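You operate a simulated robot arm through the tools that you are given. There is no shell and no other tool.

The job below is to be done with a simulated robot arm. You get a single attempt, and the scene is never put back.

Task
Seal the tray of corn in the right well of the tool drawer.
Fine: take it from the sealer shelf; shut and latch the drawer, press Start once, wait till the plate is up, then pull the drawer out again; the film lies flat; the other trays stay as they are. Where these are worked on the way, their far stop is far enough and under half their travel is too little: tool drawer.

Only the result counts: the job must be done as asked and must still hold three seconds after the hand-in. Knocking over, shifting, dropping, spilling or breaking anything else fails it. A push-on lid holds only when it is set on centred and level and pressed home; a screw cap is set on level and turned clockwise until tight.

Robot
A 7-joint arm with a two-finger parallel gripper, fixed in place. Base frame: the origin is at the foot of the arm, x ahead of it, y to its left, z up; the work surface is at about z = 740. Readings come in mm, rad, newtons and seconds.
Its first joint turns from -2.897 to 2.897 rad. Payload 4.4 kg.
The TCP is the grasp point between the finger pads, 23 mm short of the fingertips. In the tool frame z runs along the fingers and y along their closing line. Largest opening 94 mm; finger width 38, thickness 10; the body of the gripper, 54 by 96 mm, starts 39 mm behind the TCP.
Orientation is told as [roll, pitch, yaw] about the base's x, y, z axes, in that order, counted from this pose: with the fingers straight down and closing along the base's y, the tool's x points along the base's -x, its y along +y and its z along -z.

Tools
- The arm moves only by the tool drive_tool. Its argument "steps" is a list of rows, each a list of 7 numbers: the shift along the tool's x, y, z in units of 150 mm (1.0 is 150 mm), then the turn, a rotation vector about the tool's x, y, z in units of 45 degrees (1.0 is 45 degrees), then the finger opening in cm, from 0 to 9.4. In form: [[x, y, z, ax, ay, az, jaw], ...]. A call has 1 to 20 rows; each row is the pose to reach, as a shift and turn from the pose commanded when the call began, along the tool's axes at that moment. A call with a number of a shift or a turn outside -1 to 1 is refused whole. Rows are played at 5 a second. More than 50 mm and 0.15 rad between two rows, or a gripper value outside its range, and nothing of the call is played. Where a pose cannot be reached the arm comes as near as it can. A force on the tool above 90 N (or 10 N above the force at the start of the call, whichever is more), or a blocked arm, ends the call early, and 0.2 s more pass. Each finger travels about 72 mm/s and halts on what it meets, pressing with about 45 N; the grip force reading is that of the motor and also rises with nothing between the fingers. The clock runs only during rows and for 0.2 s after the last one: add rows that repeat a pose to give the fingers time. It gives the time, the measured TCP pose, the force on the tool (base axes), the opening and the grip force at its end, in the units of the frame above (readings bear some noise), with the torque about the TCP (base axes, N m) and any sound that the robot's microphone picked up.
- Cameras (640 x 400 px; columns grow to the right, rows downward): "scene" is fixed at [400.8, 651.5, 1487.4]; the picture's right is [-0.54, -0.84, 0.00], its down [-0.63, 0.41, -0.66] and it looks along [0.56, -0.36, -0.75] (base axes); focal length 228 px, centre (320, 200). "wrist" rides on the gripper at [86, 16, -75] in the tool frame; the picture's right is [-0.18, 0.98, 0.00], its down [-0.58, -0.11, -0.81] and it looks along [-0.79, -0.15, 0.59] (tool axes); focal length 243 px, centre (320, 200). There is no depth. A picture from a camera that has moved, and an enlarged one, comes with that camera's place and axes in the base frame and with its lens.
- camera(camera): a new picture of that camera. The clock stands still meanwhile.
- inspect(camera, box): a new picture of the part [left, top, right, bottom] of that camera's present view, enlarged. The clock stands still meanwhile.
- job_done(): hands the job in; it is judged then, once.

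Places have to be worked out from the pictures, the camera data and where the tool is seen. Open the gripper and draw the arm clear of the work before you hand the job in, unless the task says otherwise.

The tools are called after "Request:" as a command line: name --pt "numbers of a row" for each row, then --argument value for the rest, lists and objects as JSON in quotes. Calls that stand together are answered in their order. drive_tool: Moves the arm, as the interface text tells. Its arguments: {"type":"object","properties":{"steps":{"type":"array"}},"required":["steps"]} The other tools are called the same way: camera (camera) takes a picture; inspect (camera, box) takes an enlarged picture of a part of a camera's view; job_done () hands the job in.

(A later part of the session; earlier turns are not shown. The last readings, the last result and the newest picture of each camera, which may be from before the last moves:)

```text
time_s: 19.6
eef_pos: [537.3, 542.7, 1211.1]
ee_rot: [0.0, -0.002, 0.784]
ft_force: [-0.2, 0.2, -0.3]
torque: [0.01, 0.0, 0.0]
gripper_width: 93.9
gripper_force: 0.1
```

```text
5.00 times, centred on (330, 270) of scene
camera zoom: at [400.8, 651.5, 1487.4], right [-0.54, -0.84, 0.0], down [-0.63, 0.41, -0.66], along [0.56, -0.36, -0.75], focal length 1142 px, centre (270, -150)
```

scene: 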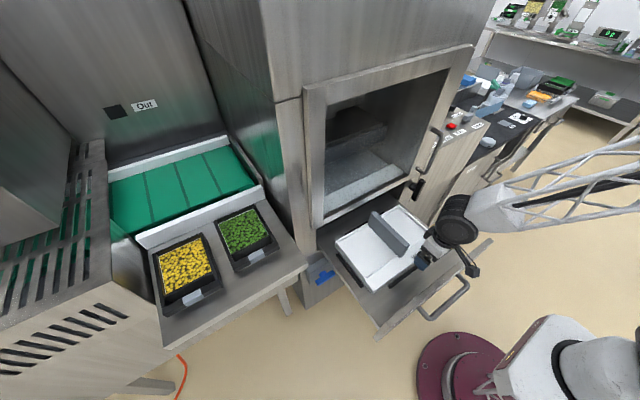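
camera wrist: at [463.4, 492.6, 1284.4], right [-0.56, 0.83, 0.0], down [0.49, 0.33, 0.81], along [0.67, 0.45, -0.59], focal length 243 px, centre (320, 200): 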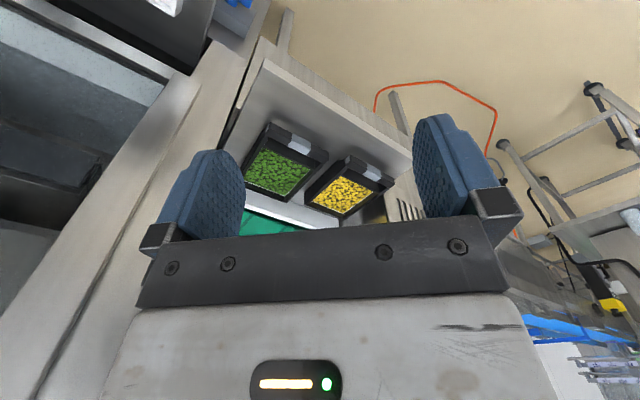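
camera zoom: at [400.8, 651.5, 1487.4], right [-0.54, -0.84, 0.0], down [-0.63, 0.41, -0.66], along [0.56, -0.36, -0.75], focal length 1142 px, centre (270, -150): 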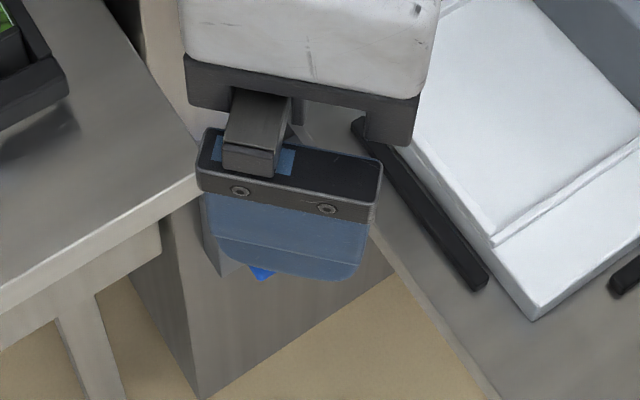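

The trays each have a raised front bar with a grey grip tab. There's also a grey box with a blue T-handle below the drawer on the left, so I'll look at that before deciding about the insert.

Request:
drive_tool --pt "0.12 0.02 0.12 0 0 0.16 9.4" --pt "0.24 0.04 0.24 0 0 0.33 9.4" --pt "0.36 0.06 0.36 0 0 0.5 9.4" --pt "0.48 0.08 0.48 0 0 0.67 9.4" --pt "0.6 0.1 0.6 0 0 0.84 9.4" --pt "0.71 0.11 0.7 0 0 1.0 9.4"

Request:
drive_tool --pt "0 0 0.25 0 0 0 9.4" --pt "0 0 0.5 0 0 0 9.4" --pt "0 0 0.75 0 0 0 9.4" --pt "0 0 1.0 0 0 0 9.4"

Request:
camera --camera "wrist"

Request:
inspect --camera "wrist" --box '[220, 60, 420, 220]'

```text
time_s: 21.0
eef_pos: [449.7, 479.2, 1105.3]
ee_rot: [0.002, -0.001, -0.002]
ft_force: [-0.5, -0.8, 0.3]
torque: [-0.03, 0.01, -0.01]
gripper_width: 94.0
gripper_force: 0.1
```

```text
time_s: 22.0
eef_pos: [449.9, 481.8, 953.2]
ee_rot: [-0.001, -0.003, 0.001]
ft_force: [-0.8, -0.1, 0.2]
torque: [0.0, -0.02, 0.0]
gripper_width: 94.1
gripper_force: 0.1
```

```text
taken
camera wrist: at [363.3, 495.8, 1027.6], right [0.18, 0.98, 0.0], down [0.58, -0.11, 0.81], along [0.79, -0.15, -0.59], focal length 243 px, centre (320, 200)
```

wrist: 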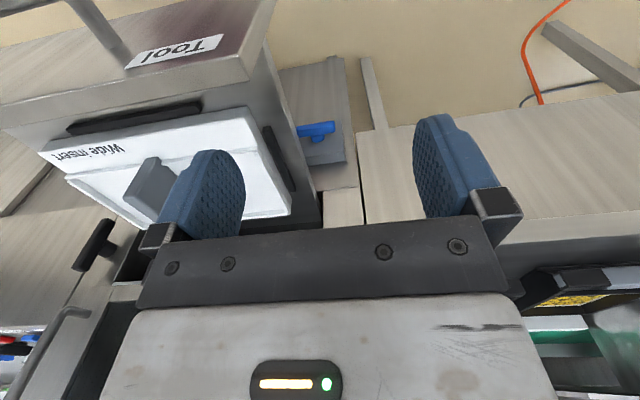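

```text
2.50 times, centred on (320, 140) of wrist
camera zoom: at [363.3, 495.8, 1027.6], right [0.18, 0.98, 0.0], down [0.58, -0.11, 0.81], along [0.79, -0.15, -0.59], focal length 606 px, centre (320, 350)
```

zoom: 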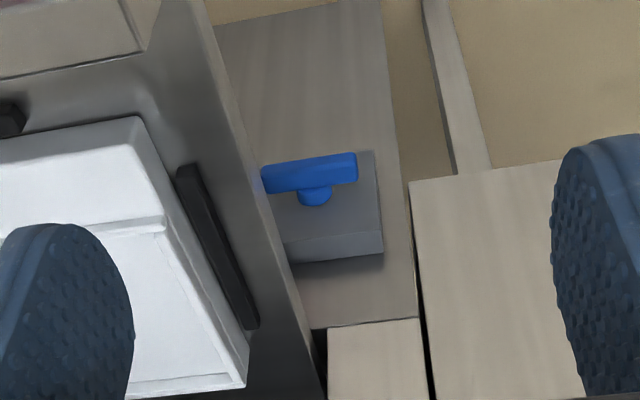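

The blue T-handle is mounted on a grey box on the machine's base below the drawer. I'll take one look from low in front to see what's under the drawer.

Request:
drive_tool --pt "0.2 0.06 0.1 0 0 0.1 9.4" --pt "0.4 0.12 0.25 0 0 0.2 9.4" --pt "0.6 0.18 0.4 0 0 0.3 9.4" --pt "0.8 0.24 0.6 0 0 0.4 9.4" --pt "1.0 0.27 0.8 0 0 0.5 9.4" --pt "1.0 0.27 1.0 0 0 0.6 9.4"

Request:
drive_tool --pt "0 0 0.25 0 0 0 9.4" --pt "0 0 0.5 0 0 0 9.4" --pt "0 0 0.75 0 0 0 9.4" --pt "0 0 1.0 0 0 0 9.4"

Request:
camera --camera "wrist"

Request:
inspect --camera "wrist" --box '[220, 60, 460, 220]'

```text
time_s: 23.4
eef_pos: [300.8, 519.7, 803.8]
ee_rot: [0.0, 0.001, -0.473]
ft_force: [-0.4, -0.2, -0.4]
torque: [0.01, 0.03, -0.03]
gripper_width: 94.2
gripper_force: 0.1
```

```text
time_s: 24.4
eef_pos: [300.7, 520.2, 653.7]
ee_rot: [0.0, 0.0, -0.471]
ft_force: [0.9, 0.1, 0.1]
torque: [-0.01, -0.01, 0.01]
gripper_width: 93.7
gripper_force: 0.0
```

```text
taken
camera wrist: at [230.4, 574.2, 728.7], right [0.61, 0.79, 0.0], down [0.47, -0.36, 0.81], along [0.64, -0.49, -0.59], focal length 243 px, centre (320, 200)
```

wrist: 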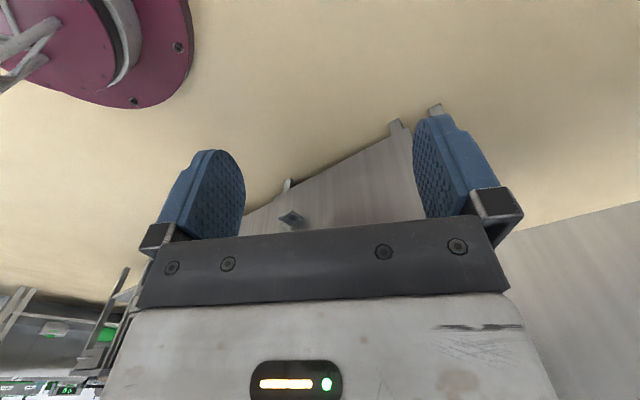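

```text
2.50 times, centred on (340, 140) of wrist
camera zoom: at [230.4, 574.2, 728.7], right [0.61, 0.79, 0.0], down [0.47, -0.36, 0.81], along [0.64, -0.49, -0.59], focal length 606 px, centre (270, 350)
```

zoom: 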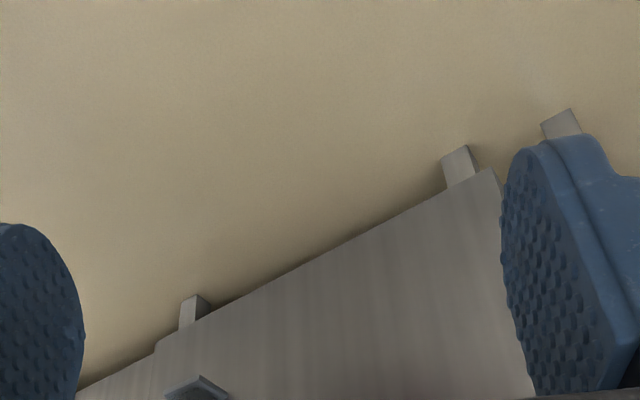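

The camera is pitched too far down here, so I'll tilt it up to see the machine face under the drawer.

Request:
drive_tool --pt "0 0 0 0 -0.16 0 9.4" --pt "0 0 0 0 -0.33 0 9.4" --pt "0 0 0 0 -0.5 0 9.4" --pt "0 0 0 0 -0.67 0 9.4" --pt "0 0 0 0 -0.84 0 9.4"

Request:
camera --camera "wrist"

Request:
inspect --camera "wrist" --box '[180, 40, 440, 220]'

```text
time_s: 25.6
eef_pos: [300.6, 519.8, 654.0]
ee_rot: [0.002, -0.663, -0.472]
ft_force: [0.1, -0.6, -0.2]
torque: [-0.01, 0.04, -0.01]
gripper_width: 94.0
gripper_force: 0.0
```

```text
taken
camera wrist: at [205.5, 586.0, 659.8], right [0.58, 0.81, 0.11], down [-0.08, -0.08, 0.99], along [0.81, -0.58, 0.02], focal length 243 px, centre (320, 200)
```

wrist: 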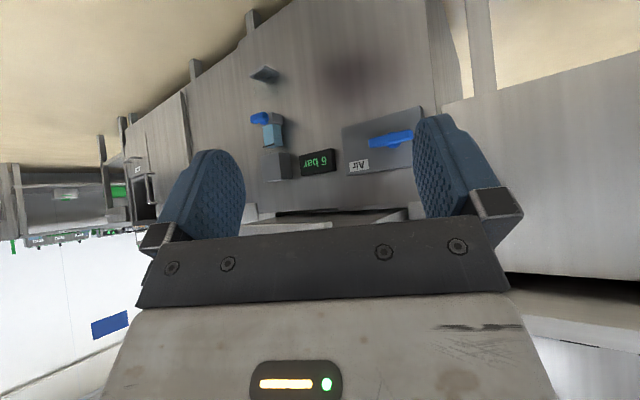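

```text
2.22 times, centred on (310, 130) of wrist
camera zoom: at [205.5, 586.0, 659.8], right [0.58, 0.81, 0.11], down [-0.08, -0.08, 0.99], along [0.81, -0.58, 0.02], focal length 539 px, centre (342, 356)
```

zoom: 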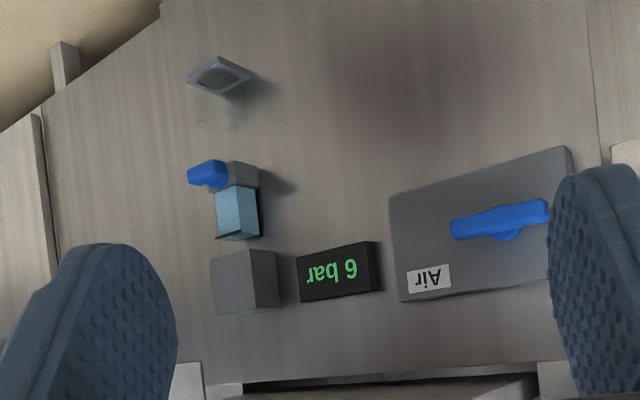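

The air reads 6 bar, so the machine is fully ready. The tray rim triangulates to about z≈903, spanning x≈738–918 and y≈740–880 including its front bar, which would match the insert's bays. I'll untilt, raise the arm and move in for a close look at the corn tray's bar.

Request:
drive_tool --pt "0 0 0 0 0.16 0 9.4" --pt "0 0 0 0 0.33 0 9.4" --pt "0 0 0 0 0.5 0 9.4" --pt "0 0 0 0 0.67 0 9.4" --pt "0 0 0 0 0.84 0 9.4"

Request:
drive_tool --pt "0 0 -0.2 0 0 -0.16 9.4" --pt "0 0 -0.4 0 0 -0.33 9.4" --pt "0 0 -0.6 0 0 -0.5 9.4" --pt "0 0 -0.8 0 0 -0.67 9.4" --pt "0 0 -1.0 0 0 -0.84 9.4" --pt "0 0 -1.0 0 0 -1.0 9.4"

Request:
drive_tool --pt "0 0 -0.2 0 0 -0.15 9.4" --pt "0 0 -0.4 0 0 -0.3 9.4" --pt "0 0 -0.6 0 0 -0.45 9.4" --pt "0 0 -0.8 0 0 -0.6 9.4" --pt "0 0 -1.0 0 0 -0.6 9.4"

Request:
drive_tool --pt "-0.1 0 -0.2 0 0 0 9.4" --pt "-0.25 0 -0.4 0 0 0 9.4" --pt "-0.4 0 -0.6 0 0 0 9.4" --pt "-0.6 0 -0.8 0 0 0 9.4" --pt "-0.8 0 -0.9 0 0 0 9.4" --pt "-1.0 0 -1.0 0 0 0 9.4"

Request:
camera --camera "wrist"

```text
time_s: 26.8
eef_pos: [299.3, 519.6, 654.1]
ee_rot: [0.0, 0.001, -0.473]
ft_force: [0.2, 0.6, 0.1]
torque: [0.02, -0.01, 0.0]
gripper_width: 93.9
gripper_force: 0.0
```

```text
time_s: 28.2
eef_pos: [299.9, 519.7, 801.7]
ee_rot: [-0.002, 0.002, 0.315]
ft_force: [0.7, -0.3, 0.9]
torque: [0.02, 0.02, -0.02]
gripper_width: 94.0
gripper_force: 0.0
```

```text
time_s: 29.4
eef_pos: [301.1, 520.2, 954.4]
ee_rot: [-0.001, -0.002, 0.787]
ft_force: [0.0, 0.1, -0.1]
torque: [0.0, -0.02, -0.01]
gripper_width: 94.3
gripper_force: 0.1
```

```text
time_s: 30.8
eef_pos: [406.5, 627.4, 1104.4]
ee_rot: [-0.002, -0.002, 0.786]
ft_force: [-0.1, -0.7, 1.5]
torque: [-0.03, -0.01, 0.02]
gripper_width: 93.9
gripper_force: 0.2
```

```text
taken
camera wrist: at [333.7, 577.4, 1179.6], right [-0.56, 0.83, 0.0], down [0.49, 0.33, 0.81], along [0.67, 0.46, -0.59], focal length 243 px, centre (320, 200)
```

wrist: 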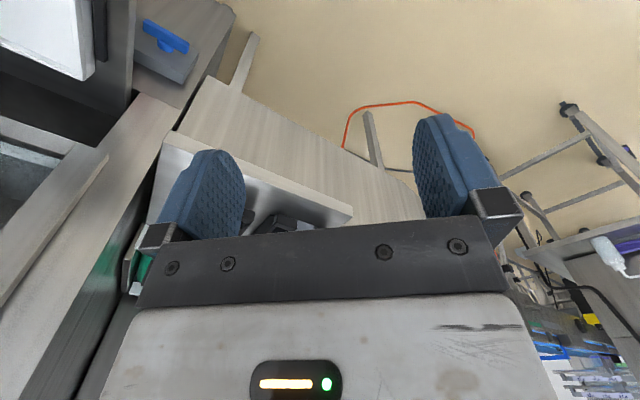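

I'm level with the shelf now, so I'll advance toward the corn tray in small steps.

Request:
drive_tool --pt "-0.25 -0.1 0 0 0 0 9.4" --pt "-0.5 -0.2 0 0 0 0 9.4" --pt "-0.75 -0.3 0 0 0 0 9.4" --pt "-1.0 -0.4 0 0 0 0 9.4"

Request:
drive_tool --pt "-0.2 -0.1 0 0 0 0 9.4" --pt "-0.4 -0.2 0 0 0 0 9.4" --pt "-0.6 -0.2 0 0 0 0 9.4"

Request:
camera --camera "wrist"

Request:
inspect --camera "wrist" --box '[230, 80, 430, 230]'

```text
time_s: 31.8
eef_pos: [555.7, 688.7, 1105.3]
ee_rot: [0.001, 0.0, 0.786]
ft_force: [0.1, -0.2, -0.2]
torque: [0.02, 0.01, 0.01]
gripper_width: 94.0
gripper_force: 0.1
```

```text
time_s: 32.6
eef_pos: [638.4, 730.9, 1106.5]
ee_rot: [-0.001, 0.0, 0.784]
ft_force: [0.3, 0.7, 0.6]
torque: [-0.03, 0.01, -0.01]
gripper_width: 94.0
gripper_force: 0.0
```

```text
taken
camera wrist: at [566.0, 680.8, 1180.6], right [-0.56, 0.83, 0.0], down [0.49, 0.33, 0.81], along [0.67, 0.46, -0.59], focal length 243 px, centre (320, 200)
```

wrist: 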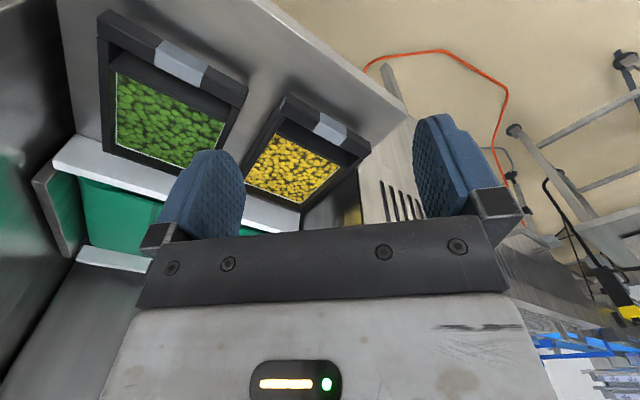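

```text
2.67 times, centred on (330, 155) of wrist
camera zoom: at [566.0, 680.8, 1180.6], right [-0.56, 0.83, 0.0], down [0.49, 0.33, 0.81], along [0.67, 0.46, -0.59], focal length 647 px, centre (293, 320)
```

zoom: 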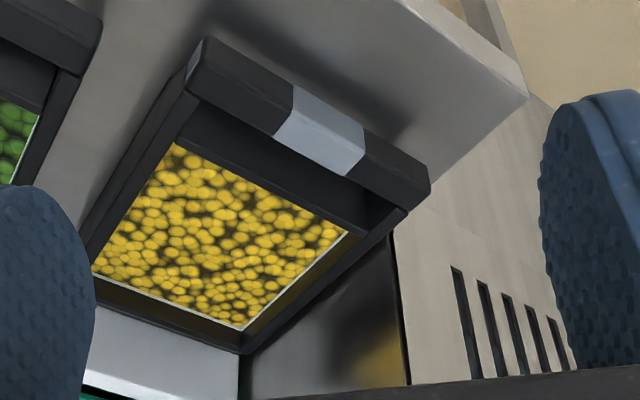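

I've reached (638, 731, 1106) with the tool straight down. The tab top triangulates to about (715, 800, 932), a little above the rim. I'll take higher-zoom scene views to refine the tray and well geometry.

Request:
inspect --camera "scene" --box '[140, 225, 230, 320]'

Request:
inspect --camera "scene" --box '[205, 200, 290, 280]'

Request:
inspect --camera "scene" --box '[320, 195, 450, 300]'

Request:
inspect --camera "wrist" --box '[80, 0, 260, 180]'

Request:
inspect --camera "wrist" --box '[240, 80, 390, 220]'

```text
4.21 times, centred on (185, 272) of scene
camera zoom: at [400.8, 651.5, 1487.4], right [-0.54, -0.84, 0.0], down [-0.63, 0.41, -0.66], along [0.56, -0.36, -0.75], focal length 961 px, centre (888, -105)
```

zoom: 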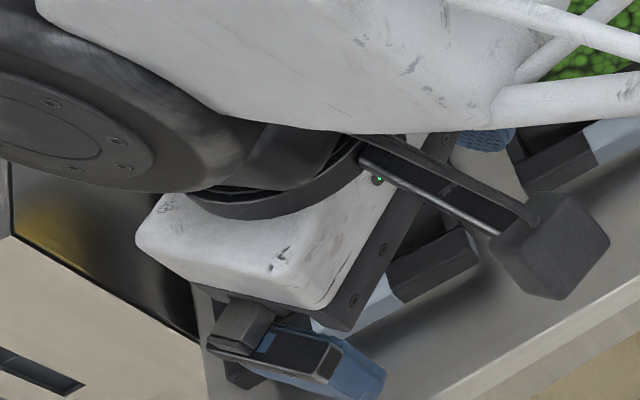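

```text
5.00 times, centred on (248, 240) of scene
camera zoom: at [400.8, 651.5, 1487.4], right [-0.54, -0.84, 0.0], down [-0.63, 0.41, -0.66], along [0.56, -0.36, -0.75], focal length 1142 px, centre (682, 0)
```

zoom: 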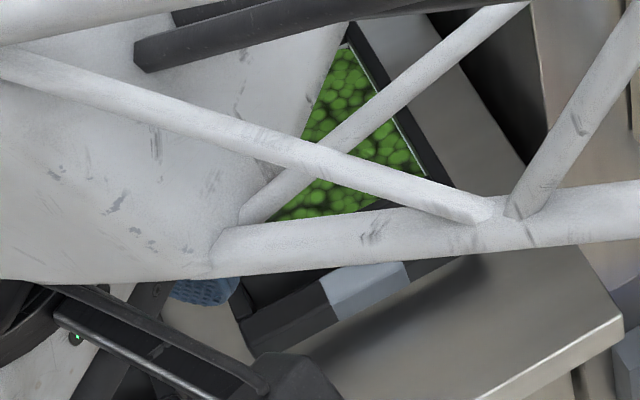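

```text
3.81 times, centred on (385, 248) of scene
camera zoom: at [400.8, 651.5, 1487.4], right [-0.54, -0.84, 0.0], down [-0.63, 0.41, -0.66], along [0.56, -0.36, -0.75], focal length 870 px, centre (72, 19)
```

zoom: 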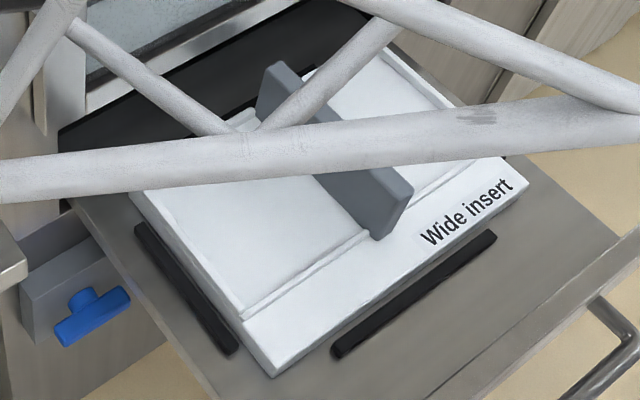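

```text
2.22 times, centred on (170, 90) of wrist
camera zoom: at [566.0, 680.8, 1180.6], right [-0.56, 0.83, 0.0], down [0.49, 0.33, 0.81], along [0.67, 0.46, -0.59], focal length 539 px, centre (653, 444)
```

zoom: 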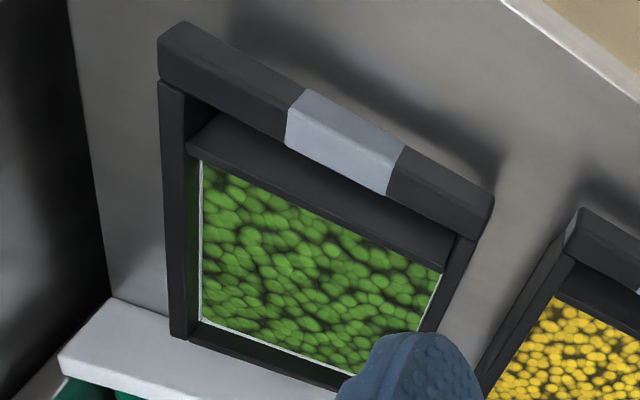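

```text
2.86 times, centred on (315, 150) of wrist
camera zoom: at [566.0, 680.8, 1180.6], right [-0.56, 0.83, 0.0], down [0.49, 0.33, 0.81], along [0.67, 0.46, -0.59], focal length 693 px, centre (334, 343)
```

zoom: 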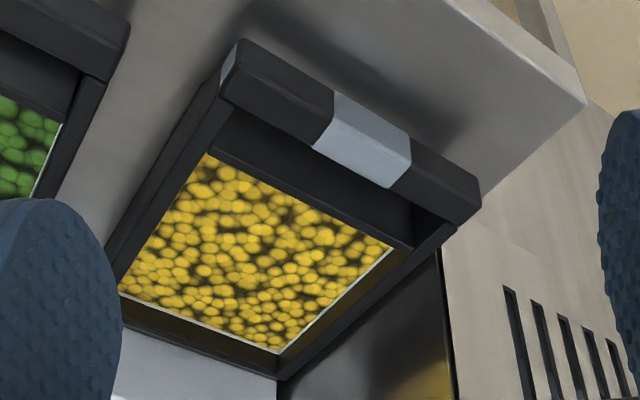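

The bar is a handle held between the extended side rails, with a finger gap behind it. I'll turn so the fingers close along x and test whether I can get above the bar with the tool straight down.

Request:
drive_tool --pt "0 0 0 0 0 -0.16 9.4" --pt "0 0 0 0 0 -0.33 9.4" --pt "0 0 0 0 0 -0.5 9.4" --pt "0 0 0 0 0 -0.67 9.4" --pt "0 0 0 0 0 -0.84 9.4" --pt "0 0 0 0 0 -1.0 9.4"

Request:
drive_tool --pt "-0.15 -0.15 0.1 0 0 0 9.4" --pt "-0.3 -0.3 0.2 0 0 0 9.4" --pt "-0.4 -0.4 0.3 0 0 0 9.4" --pt "-0.46 -0.5 0.3 0 0 0 9.4" --pt "-0.46 -0.5 0.3 0 0 0 9.4"

Request:
camera --camera "wrist"

Request:
camera --camera "scene"

```text
time_s: 34.0
eef_pos: [637.6, 732.8, 1103.3]
ee_rot: [0.001, 0.0, 1.572]
ft_force: [0.1, -0.3, -0.4]
torque: [0.03, 0.0, 0.0]
gripper_width: 94.2
gripper_force: 0.0
```

```text
time_s: 35.2
eef_pos: [713.8, 802.0, 1058.7]
ee_rot: [0.0, 0.002, 1.57]
ft_force: [0.3, 0.1, 0.3]
torque: [-0.01, -0.02, 0.01]
gripper_width: 93.8
gripper_force: 0.1
```

```text
taken
camera wrist: at [697.3, 714.8, 1134.0], right [-0.98, 0.18, 0.0], down [0.11, 0.58, 0.81], along [0.15, 0.79, -0.59], focal length 243 px, centre (320, 200)
```

wrist: 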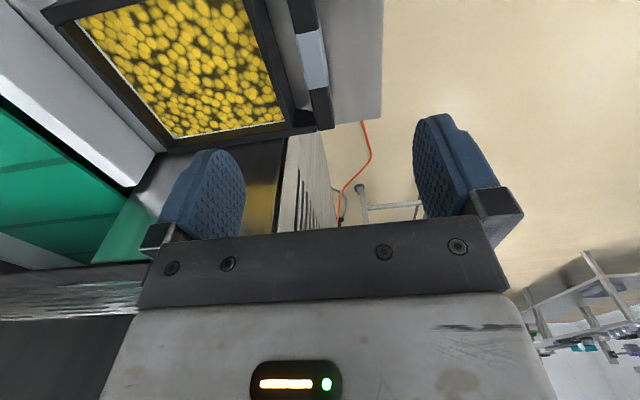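

```text
taken
```

scene: 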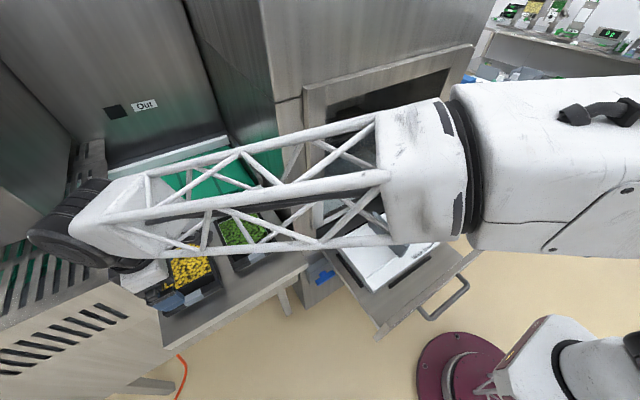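

The arm reached (714, 802, 1059) with the tool straight down, so a vertical grasp is possible. I'll zoom in on the bar and the gap behind it.

Request:
inspect --camera "wrist" --box '[220, 0, 400, 140]'

Request:
inspect --camera "wrist" --box '[30, 0, 350, 200]'

```text
2.86 times, centred on (310, 70) of wrist
camera zoom: at [697.3, 714.8, 1134.0], right [-0.98, 0.18, 0.0], down [0.11, 0.58, 0.81], along [0.15, 0.79, -0.59], focal length 693 px, centre (349, 571)
```

zoom: 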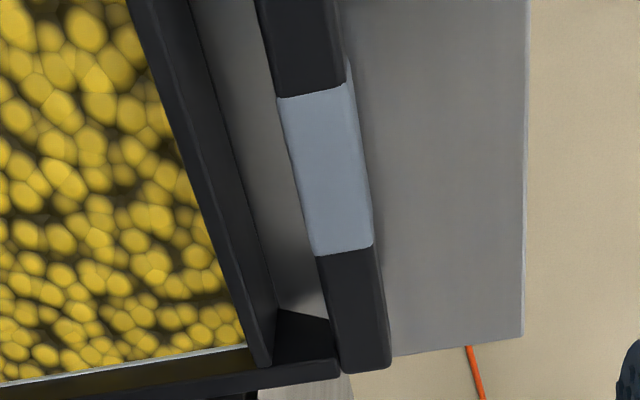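

```text
2.00 times, centred on (190, 100) of wrist
camera zoom: at [697.3, 714.8, 1134.0], right [-0.98, 0.18, 0.0], down [0.11, 0.58, 0.81], along [0.15, 0.79, -0.59], focal length 485 px, centre (580, 400)
```

zoom: 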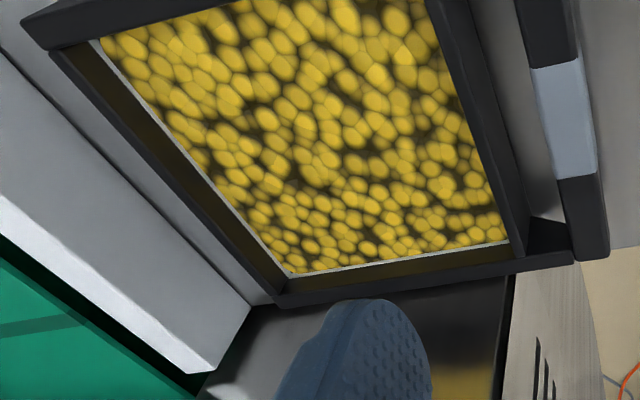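

The shelf is visible through the gap, so the bar stands free. It spans x≈710–728, with the tab centred near y≈803 and its top near z≈930. I'll line up above the tab, narrow the jaws to about 34 mm, and descend to just above the bar.

Request:
drive_tool --pt "-0.007 -0.037 0.15 0 0 0 8.0" --pt "-0.007 -0.037 0.3 0 0 0 6.0" --pt "-0.007 -0.037 0.45 0 0 0 4.0" --pt "-0.007 -0.037 0.53 0 0 0 3.4" --pt "-0.007 -0.037 0.53 0 0 0 3.4"

Request:
camera --camera "wrist"

Request:
inspect --camera "wrist" --box '[220, 60, 420, 220]'

```text
time_s: 36.4
eef_pos: [718.9, 802.7, 979.1]
ee_rot: [0.0, 0.001, 1.572]
ft_force: [-0.3, 0.5, 0.4]
torque: [-0.01, 0.02, -0.02]
gripper_width: 34.2
gripper_force: 0.0
```

```text
taken
camera wrist: at [702.8, 715.8, 1053.4], right [-0.98, 0.18, 0.0], down [0.11, 0.58, 0.81], along [0.15, 0.79, -0.59], focal length 243 px, centre (320, 200)
```

wrist: 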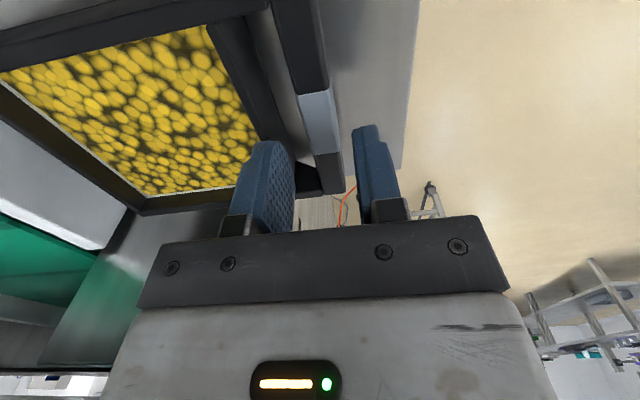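

```text
2.50 times, centred on (320, 140) of wrist
camera zoom: at [702.8, 715.8, 1053.4], right [-0.98, 0.18, 0.0], down [0.11, 0.58, 0.81], along [0.15, 0.79, -0.59], focal length 606 px, centre (320, 350)
```

zoom: 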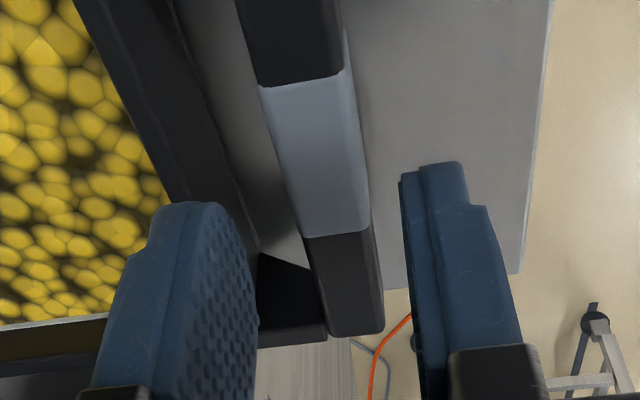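

Using two heights, the bar's top is at z≈941, its x runs 710.5–727, and the tab's y runs 778–819. I'll centre on it with a 29 mm opening and lower to z≈932 so the rear finger goes into the gap.

Request:
drive_tool --pt "0.027 0.0 0.0 0 0 0 2.9" --pt "0.027 0.0 0.1 0 0 0 2.9" --pt "0.027 0 0.18 0 0 0 2.9"

Request:
inspect --camera "wrist" --box '[220, 60, 420, 220]'

```text
time_s: 37.2
eef_pos: [719.1, 798.3, 952.9]
ee_rot: [0.001, -0.001, 1.571]
ft_force: [0.5, 0.4, 1.8]
torque: [-0.01, -0.01, 0.03]
gripper_width: 28.9
gripper_force: 0.0
```

```text
2.50 times, centred on (320, 140) of wrist
camera zoom: at [702.5, 711.2, 1026.6], right [-0.98, 0.18, 0.0], down [0.11, 0.58, 0.81], along [0.15, 0.79, -0.59], focal length 606 px, centre (320, 350)
```

zoom: 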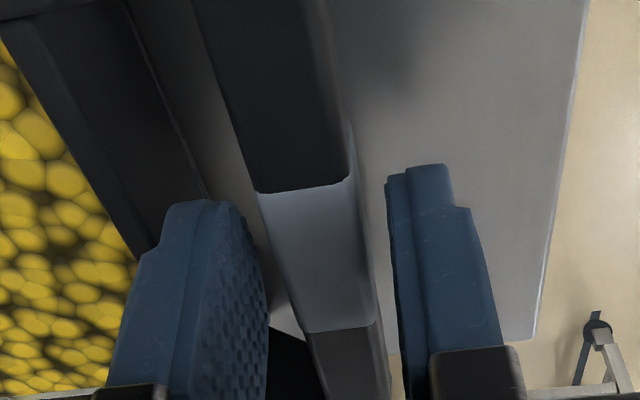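

Both fingers straddle the bar without contact, with the tips already below its top. I'll lower 20 mm more and then close.

Request:
drive_tool --pt "0 0 0.07 0 0 0 2.9" --pt "0 0 0.14 0 0 0 2.9"

Request:
drive_tool --pt "0 0 0 0 0 0 2.3" --pt "0 0 0 0 0 0 1.8" --pt "0 0 0 0 0 0 1.0" --pt "0 0 0 0 0 0 1.0" --pt "0 0 0 0 0 0 1.0"

Request:
inspect --camera "wrist" --box '[220, 60, 420, 220]'

```text
time_s: 37.8
eef_pos: [720.7, 798.6, 931.3]
ee_rot: [0.0, 0.0, 1.569]
ft_force: [0.3, 0.3, 0.3]
torque: [0.01, -0.01, 0.02]
gripper_width: 29.1
gripper_force: 0.0
```

```text
time_s: 39.0
eef_pos: [719.3, 797.5, 930.4]
ee_rot: [0.0, 0.001, 1.571]
ft_force: [-0.8, -0.5, 1.0]
torque: [-0.03, -0.01, -0.02]
gripper_width: 17.8
gripper_force: 44.5
```

```text
2.50 times, centred on (320, 140) of wrist
camera zoom: at [703.2, 711.6, 1005.4], right [-0.98, 0.18, 0.0], down [0.11, 0.58, 0.81], along [0.15, 0.79, -0.59], focal length 606 px, centre (320, 350)
```

zoom: 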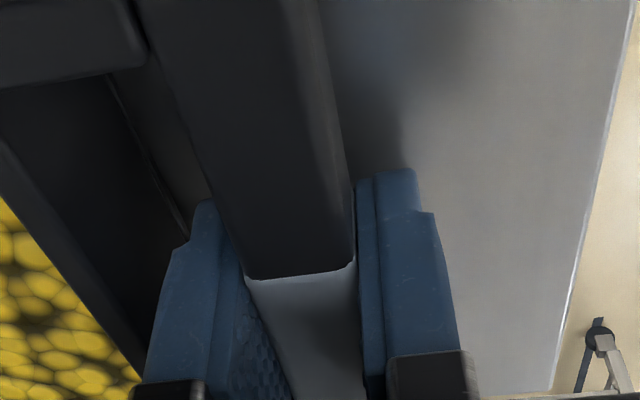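

The grip is firm: 17.8 mm opening with 44.5 N. I'll lift straight up slowly and check the load and whether the tray stays level.

Request:
drive_tool --pt "0 0 -0.03 0 0 0 1.0" --pt "0 0 -0.06 0 0 0 1.0" --pt "0 0 -0.1 0 0 0 1.0" --pt "0 0 -0.17 0 0 0 1.0" --pt "0 0 -0.25 0 0 0 1.0" --pt "0 0 -0.33 0 0 0 1.0"

Request:
camera --camera "wrist"

Request:
camera --camera "scene"

```text
time_s: 40.4
eef_pos: [719.9, 798.1, 980.5]
ee_rot: [-0.002, 0.001, 1.571]
ft_force: [-0.1, 0.6, -3.1]
torque: [-0.03, 0.24, -0.03]
gripper_width: 17.7
gripper_force: 45.1
```

```text
taken
camera wrist: at [704.0, 711.2, 1055.9], right [-0.98, 0.18, 0.0], down [0.11, 0.58, 0.81], along [0.15, 0.79, -0.59], focal length 243 px, centre (320, 200)
```

wrist: 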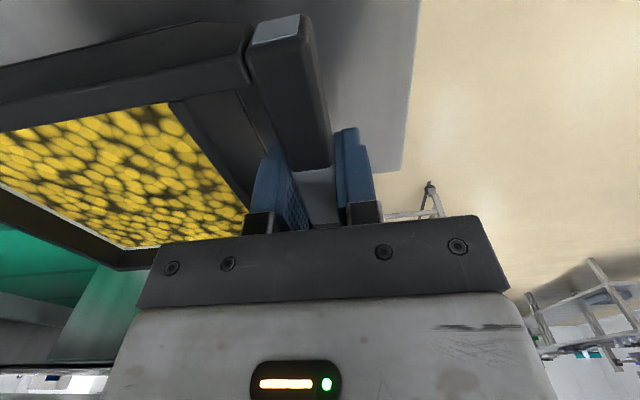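

```text
taken
```

scene: 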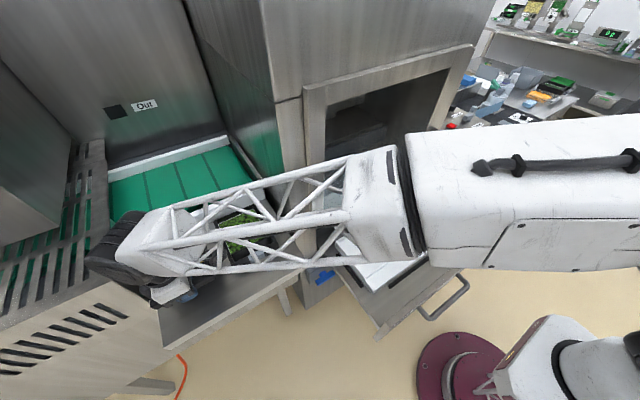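

The tray is up with about 3.1 N of load and 0.24 N·m, holding level. I'll zoom in to measure the tray relative to the gripper.

Request:
inspect --camera "wrist" --box '[0, 0, 340, 280]'

Request:
inspect --camera "wrist" --box '[160, 0, 360, 140]'

```text
1.43 times, centred on (170, 140) of wrist
camera zoom: at [704.0, 711.2, 1055.9], right [-0.98, 0.18, 0.0], down [0.11, 0.58, 0.81], along [0.15, 0.79, -0.59], focal length 347 px, centre (534, 286)
```

zoom: 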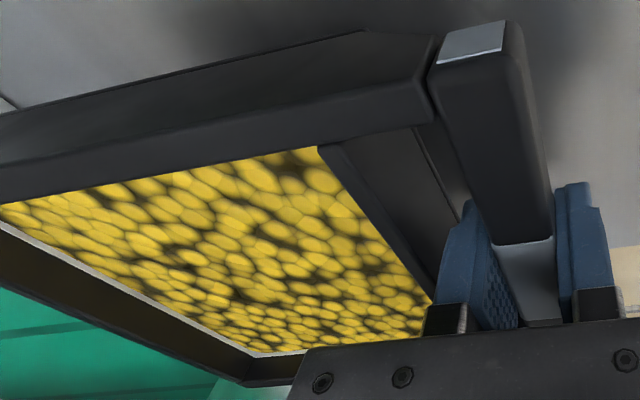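

```text
2.86 times, centred on (260, 70) of wrist
camera zoom: at [704.0, 711.2, 1055.9], right [-0.98, 0.18, 0.0], down [0.11, 0.58, 0.81], along [0.15, 0.79, -0.59], focal length 693 px, centre (491, 571)
```

zoom: 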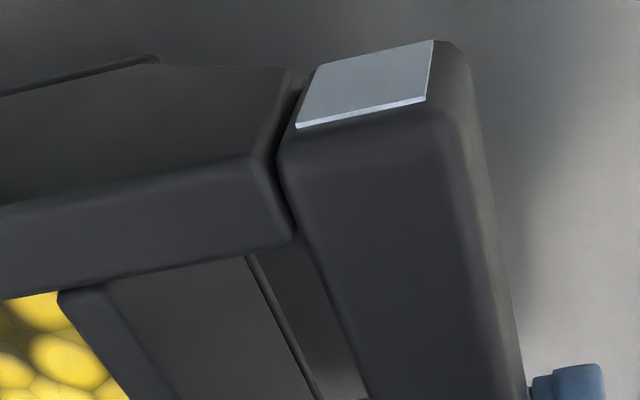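

The tray box is roughly 127 × 143 mm and 41 mm high, with the rim level with the bar top, and its bottom is 31 mm below the TCP. The right well spans about x 580–730 and y 58–200, with the ridge top near z≈768. My fingertips would hit the front ridge with this low grip, so I'll set the tray back down and re-grip about 8 mm higher.

Request:
drive_tool --pt "0 0 0.1 0 0 0 1.0" --pt "0 0 0.18 0 0 0 1.0" --pt "0 0 0.25 0 0 0 1.0" --pt "0 0 0.29 0 0 0 1.0" --pt "0 0 0.31 0 0 0 1.0" --pt "0 0 0.328 0 0 0 1.0"

Request:
drive_tool --pt "0 0 0 0 0 0 2.3" --pt "0 0 0 0 0 0 2.9" --pt "0 0 0 0 0 0 2.9" --pt "0 0 -0.025 0 0 0 2.9" --pt "0 0 -0.05 0 0 0 2.9" --pt "0 0 -0.05 0 0 0 2.2" --pt "0 0 -0.05 0 0 0 1.0" --pt "0 0 -0.05 0 0 0 1.0" --pt "0 0 -0.05 0 0 0 1.0"

Request:
inspect --camera "wrist" --box '[200, 40, 420, 220]'

```text
time_s: 41.8
eef_pos: [718.8, 798.2, 931.2]
ee_rot: [-0.001, 0.001, 1.572]
ft_force: [-0.1, 0.2, -2.1]
torque: [0.01, 0.22, -0.01]
gripper_width: 17.8
gripper_force: 45.4
```

```text
time_s: 43.8
eef_pos: [719.6, 798.8, 940.3]
ee_rot: [0.0, 0.0, 1.571]
ft_force: [1.1, 0.3, 1.0]
torque: [0.05, 0.01, 0.0]
gripper_width: 17.7
gripper_force: 45.4
```

```text
2.22 times, centred on (310, 130) of wrist
camera zoom: at [702.9, 712.0, 1014.1], right [-0.98, 0.18, 0.0], down [0.11, 0.58, 0.81], along [0.15, 0.79, -0.59], focal length 539 px, centre (342, 356)
```

zoom: 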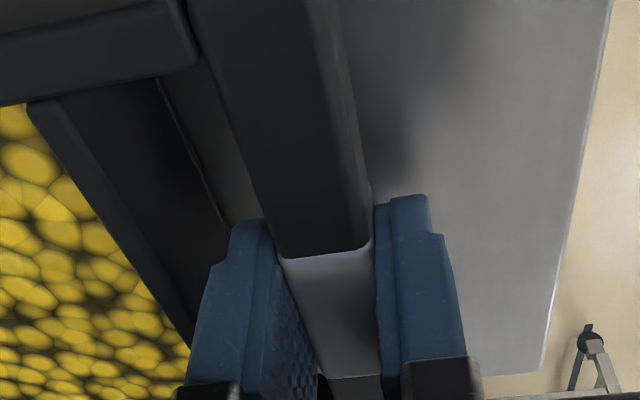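

The new grip is solid at 17.7 mm and 45 N with the TCP near z≈939. I'll lift about 68 mm, then move toward −x to clear the back of the shelf, gently so the corn isn't disturbed.

Request:
drive_tool --pt "0 0 -0.03 0 0 0 1.0" --pt "0 0 -0.08 0 0 0 1.0" --pt "0 0 -0.17 0 0 0 1.0" --pt "0 0 -0.28 0 0 0 1.0" --pt "0 0 -0.38 0 0 0 1.0" --pt "0 0 -0.45 0 0 0 1.0" --pt "0 0.05 -0.48 0 0 0 1.0" --pt "0 0.15 -0.5 0 0 0 1.0" --pt "0 0.3 -0.5 0 0 0 1.0" --pt "0 0.46 -0.5 0 0 0 1.0" --pt "0 0.62 -0.5 0 0 0 1.0" --pt "0 0.78 -0.5 0 0 0 1.0" --pt "0 0.9 -0.5 0 0 0 1.0" --pt "0 0.97 -0.5 0 0 0 1.0" --pt "0 1.0 -0.5 0 0 0 1.0"

Request:
camera --camera "scene"

Request:
camera --camera "wrist"

```text
time_s: 47.0
eef_pos: [568.5, 798.2, 1013.9]
ee_rot: [-0.001, -0.001, 1.57]
ft_force: [0.1, -0.2, -1.3]
torque: [-0.03, 0.25, -0.02]
gripper_width: 17.9
gripper_force: 45.1
```

```text
taken
```

scene: 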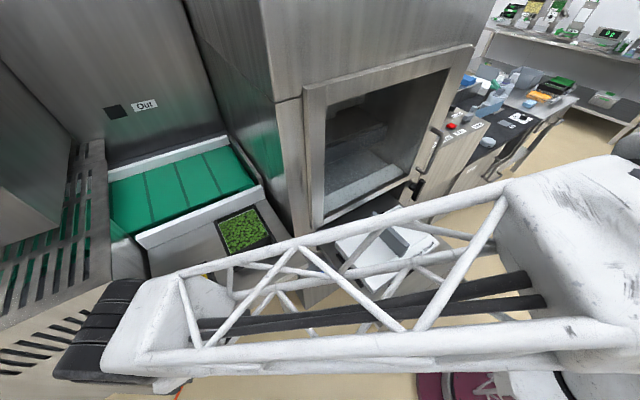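

```text
taken
camera wrist: at [552.7, 711.4, 1088.7], right [-0.98, 0.18, 0.0], down [0.11, 0.58, 0.81], along [0.15, 0.79, -0.59], focal length 243 px, centre (320, 200)
```

wrist: 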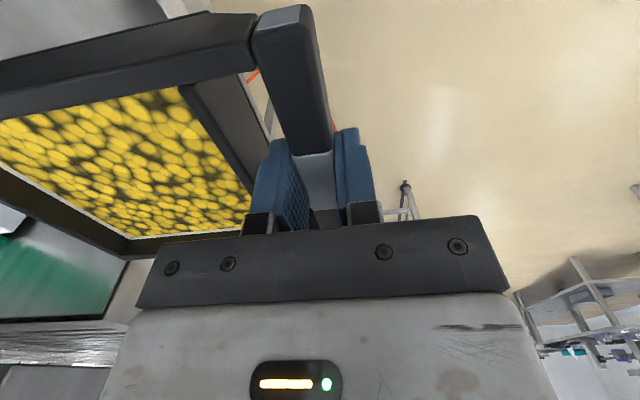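

The tray is held level and clear of the shelf. I'll carry it toward −y in front of the machine in gentle steps, keeping its back edge at x≈710, clear of the door frame at x≈756.

Request:
drive_tool --pt "0.05 0.03 0 0 0 0 1.0" --pt "0.15 0.08 0 0 0 0 1.0" --pt "0.32 0.13 0 0 0 0 1.0" --pt "0.5 0.17 0 0 0 0 1.0" --pt "0.7 0.19 0 0 0 0 1.0" --pt "0.88 0.19 0 0 0 0 1.0" --pt "1.0 0.19 0 0 0 0 1.0"

Request:
drive_tool --pt "0.1 0 0 0 0 0 1.0" --pt "0.28 0 0 0 0 0 1.0" --pt "0.48 0 0 0 0 0 1.0" --pt "0.68 0 0 0 0 0 1.0" --pt "0.88 0 0 0 0 0 1.0" --pt "1.0 0 0 0 0 0 1.0"

Request:
drive_tool --pt "0.1 0 0 0 0 0 1.0" --pt "0.28 0 0 0 0 0 1.0" --pt "0.48 0 0 0 0 0 1.0" --pt "0.68 0 0 0 0 0 1.0" --pt "0.88 0 0 0 0 0 1.0" --pt "1.0 0 0 0 0 0 1.0"

Request:
drive_tool --pt "0.1 0 0 0 0 0 1.0" --pt "0.28 0 0 0 0 0 1.0" --pt "0.48 0 0 0 0 0 1.0" --pt "0.68 0 0 0 0 0 1.0" --pt "0.88 0 0 0 0 0 1.0" --pt "1.0 0 0 0 0 0 1.0"

Request:
camera --camera "scene"

Request:
camera --camera "wrist"

```text
time_s: 48.6
eef_pos: [539.5, 647.3, 1015.1]
ee_rot: [0.0, 0.0, 1.57]
ft_force: [0.1, 0.9, -3.0]
torque: [-0.01, 0.25, -0.03]
gripper_width: 17.8
gripper_force: 44.9
```

```text
time_s: 50.0
eef_pos: [540.3, 496.8, 1016.4]
ee_rot: [0.0, 0.001, 1.571]
ft_force: [0.1, -0.4, -2.3]
torque: [0.03, 0.24, 0.0]
gripper_width: 17.8
gripper_force: 45.1
```

```text
time_s: 51.4
eef_pos: [541.8, 349.5, 1017.5]
ee_rot: [-0.004, -0.001, 1.571]
ft_force: [-0.2, -0.7, -1.2]
torque: [0.01, 0.22, 0.0]
gripper_width: 17.6
gripper_force: 44.8
```

```text
time_s: 52.8
eef_pos: [541.0, 197.6, 1016.3]
ee_rot: [-0.001, 0.001, 1.57]
ft_force: [-0.4, 1.3, -3.3]
torque: [0.03, 0.25, 0.02]
gripper_width: 17.9
gripper_force: 44.9
```

```text
taken
```

scene: 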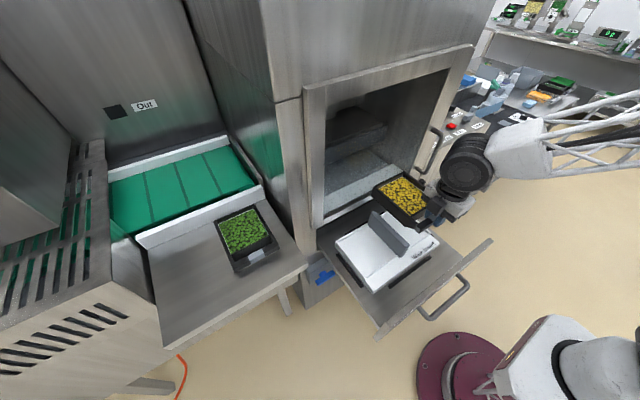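

```text
taken
camera wrist: at [524.5, 111.1, 1090.4], right [-0.98, 0.18, 0.0], down [0.11, 0.58, 0.81], along [0.15, 0.79, -0.59], focal length 243 px, centre (320, 200)
```

wrist: 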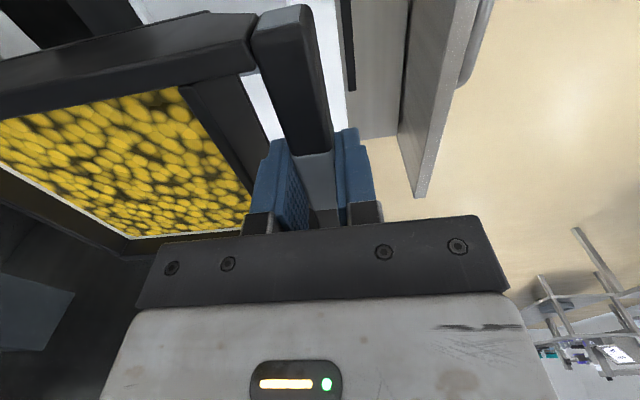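

The scene camera shows the tray level beside the insert. I'll shift over the right well and lower to about 60 mm above the ridge, then check alignment.

Request:
drive_tool --pt "0.1 -0.02 0 0 0 0 1.0" --pt "0.25 -0.05 0 0 0 0 1.0" --pt "0.38 -0.09 0.05 0 0 0 1.0" --pt "0.46 -0.107 0.15 0 0 0 1.0" --pt "0.46 -0.107 0.3 0 0 0 1.0" --pt "0.46 -0.107 0.45 0 0 0 1.0" --pt "0.46 -0.107 0.6 0 0 0 1.0" --pt "0.46 -0.107 0.75 0 0 0 1.0" --pt "0.46 -0.107 0.85 0 0 0 1.0" --pt "0.46 -0.107 0.9 0 0 0 1.0"

Request:
inspect --camera "scene" --box '[320, 170, 460, 300]'

Request:
camera --camera "wrist"

```text
time_s: 55.0
eef_pos: [558.1, 128.9, 878.1]
ee_rot: [-0.001, 0.0, 1.57]
ft_force: [0.6, -0.9, -3.3]
torque: [-0.01, 0.24, -0.01]
gripper_width: 17.9
gripper_force: 45.1
```

```text
3.08 times, centred on (390, 235) of scene
camera zoom: at [400.8, 651.5, 1487.4], right [-0.54, -0.84, 0.0], down [-0.63, 0.41, -0.66], along [0.56, -0.36, -0.75], focal length 702 px, centre (105, 92)
```

zoom: 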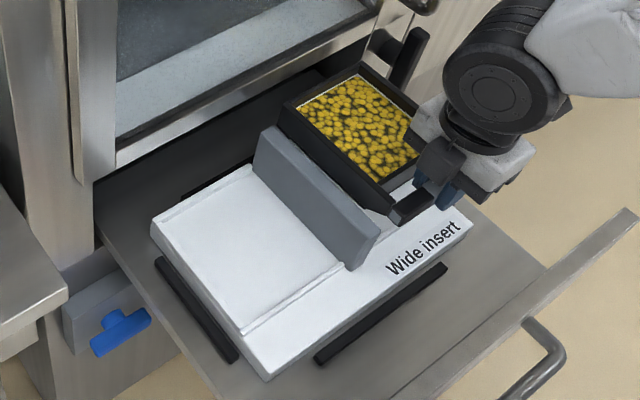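

```text
taken
camera wrist: at [541.1, 42.8, 954.0], right [-0.98, 0.18, 0.0], down [0.11, 0.58, 0.81], along [0.15, 0.79, -0.59], focal length 243 px, centre (320, 200)
```

wrist: 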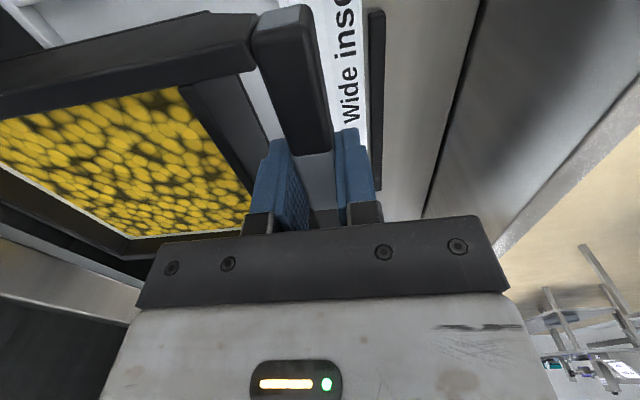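

The tray is held above the right well. I'll zoom the wrist view to see the insert's ridge against the tray edges.

Request:
inspect --camera "wrist" --box '[0, 0, 200, 120]'

Request:
inspect --camera "wrist" --box '[180, 0, 420, 150]'

Request:
inspect --camera "scene" --box '[370, 180, 430, 250]'

```text
3.20 times, centred on (100, 60) of wrist
camera zoom: at [541.1, 42.8, 954.0], right [-0.98, 0.18, 0.0], down [0.11, 0.58, 0.81], along [0.15, 0.79, -0.59], focal length 776 px, centre (1024, 648)
```

zoom: 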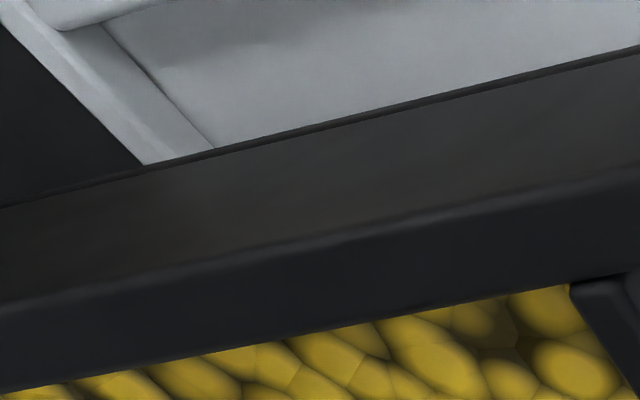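

```text
2.67 times, centred on (300, 75) of wrist
camera zoom: at [541.1, 42.8, 954.0], right [-0.98, 0.18, 0.0], down [0.11, 0.58, 0.81], along [0.15, 0.79, -0.59], focal length 647 px, centre (373, 533)
```

zoom: 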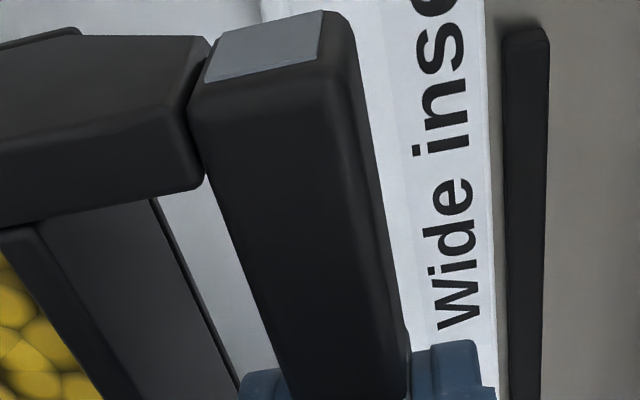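

```text
5.71 times, centred on (400, 215) of scene
camera zoom: at [400.8, 651.5, 1487.4], right [-0.54, -0.84, 0.0], down [-0.63, 0.41, -0.66], along [0.56, -0.36, -0.75], focal length 1305 px, centre (-137, 114)
```

zoom: 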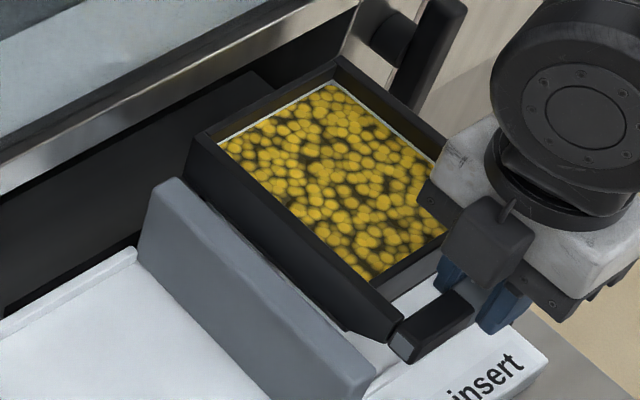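

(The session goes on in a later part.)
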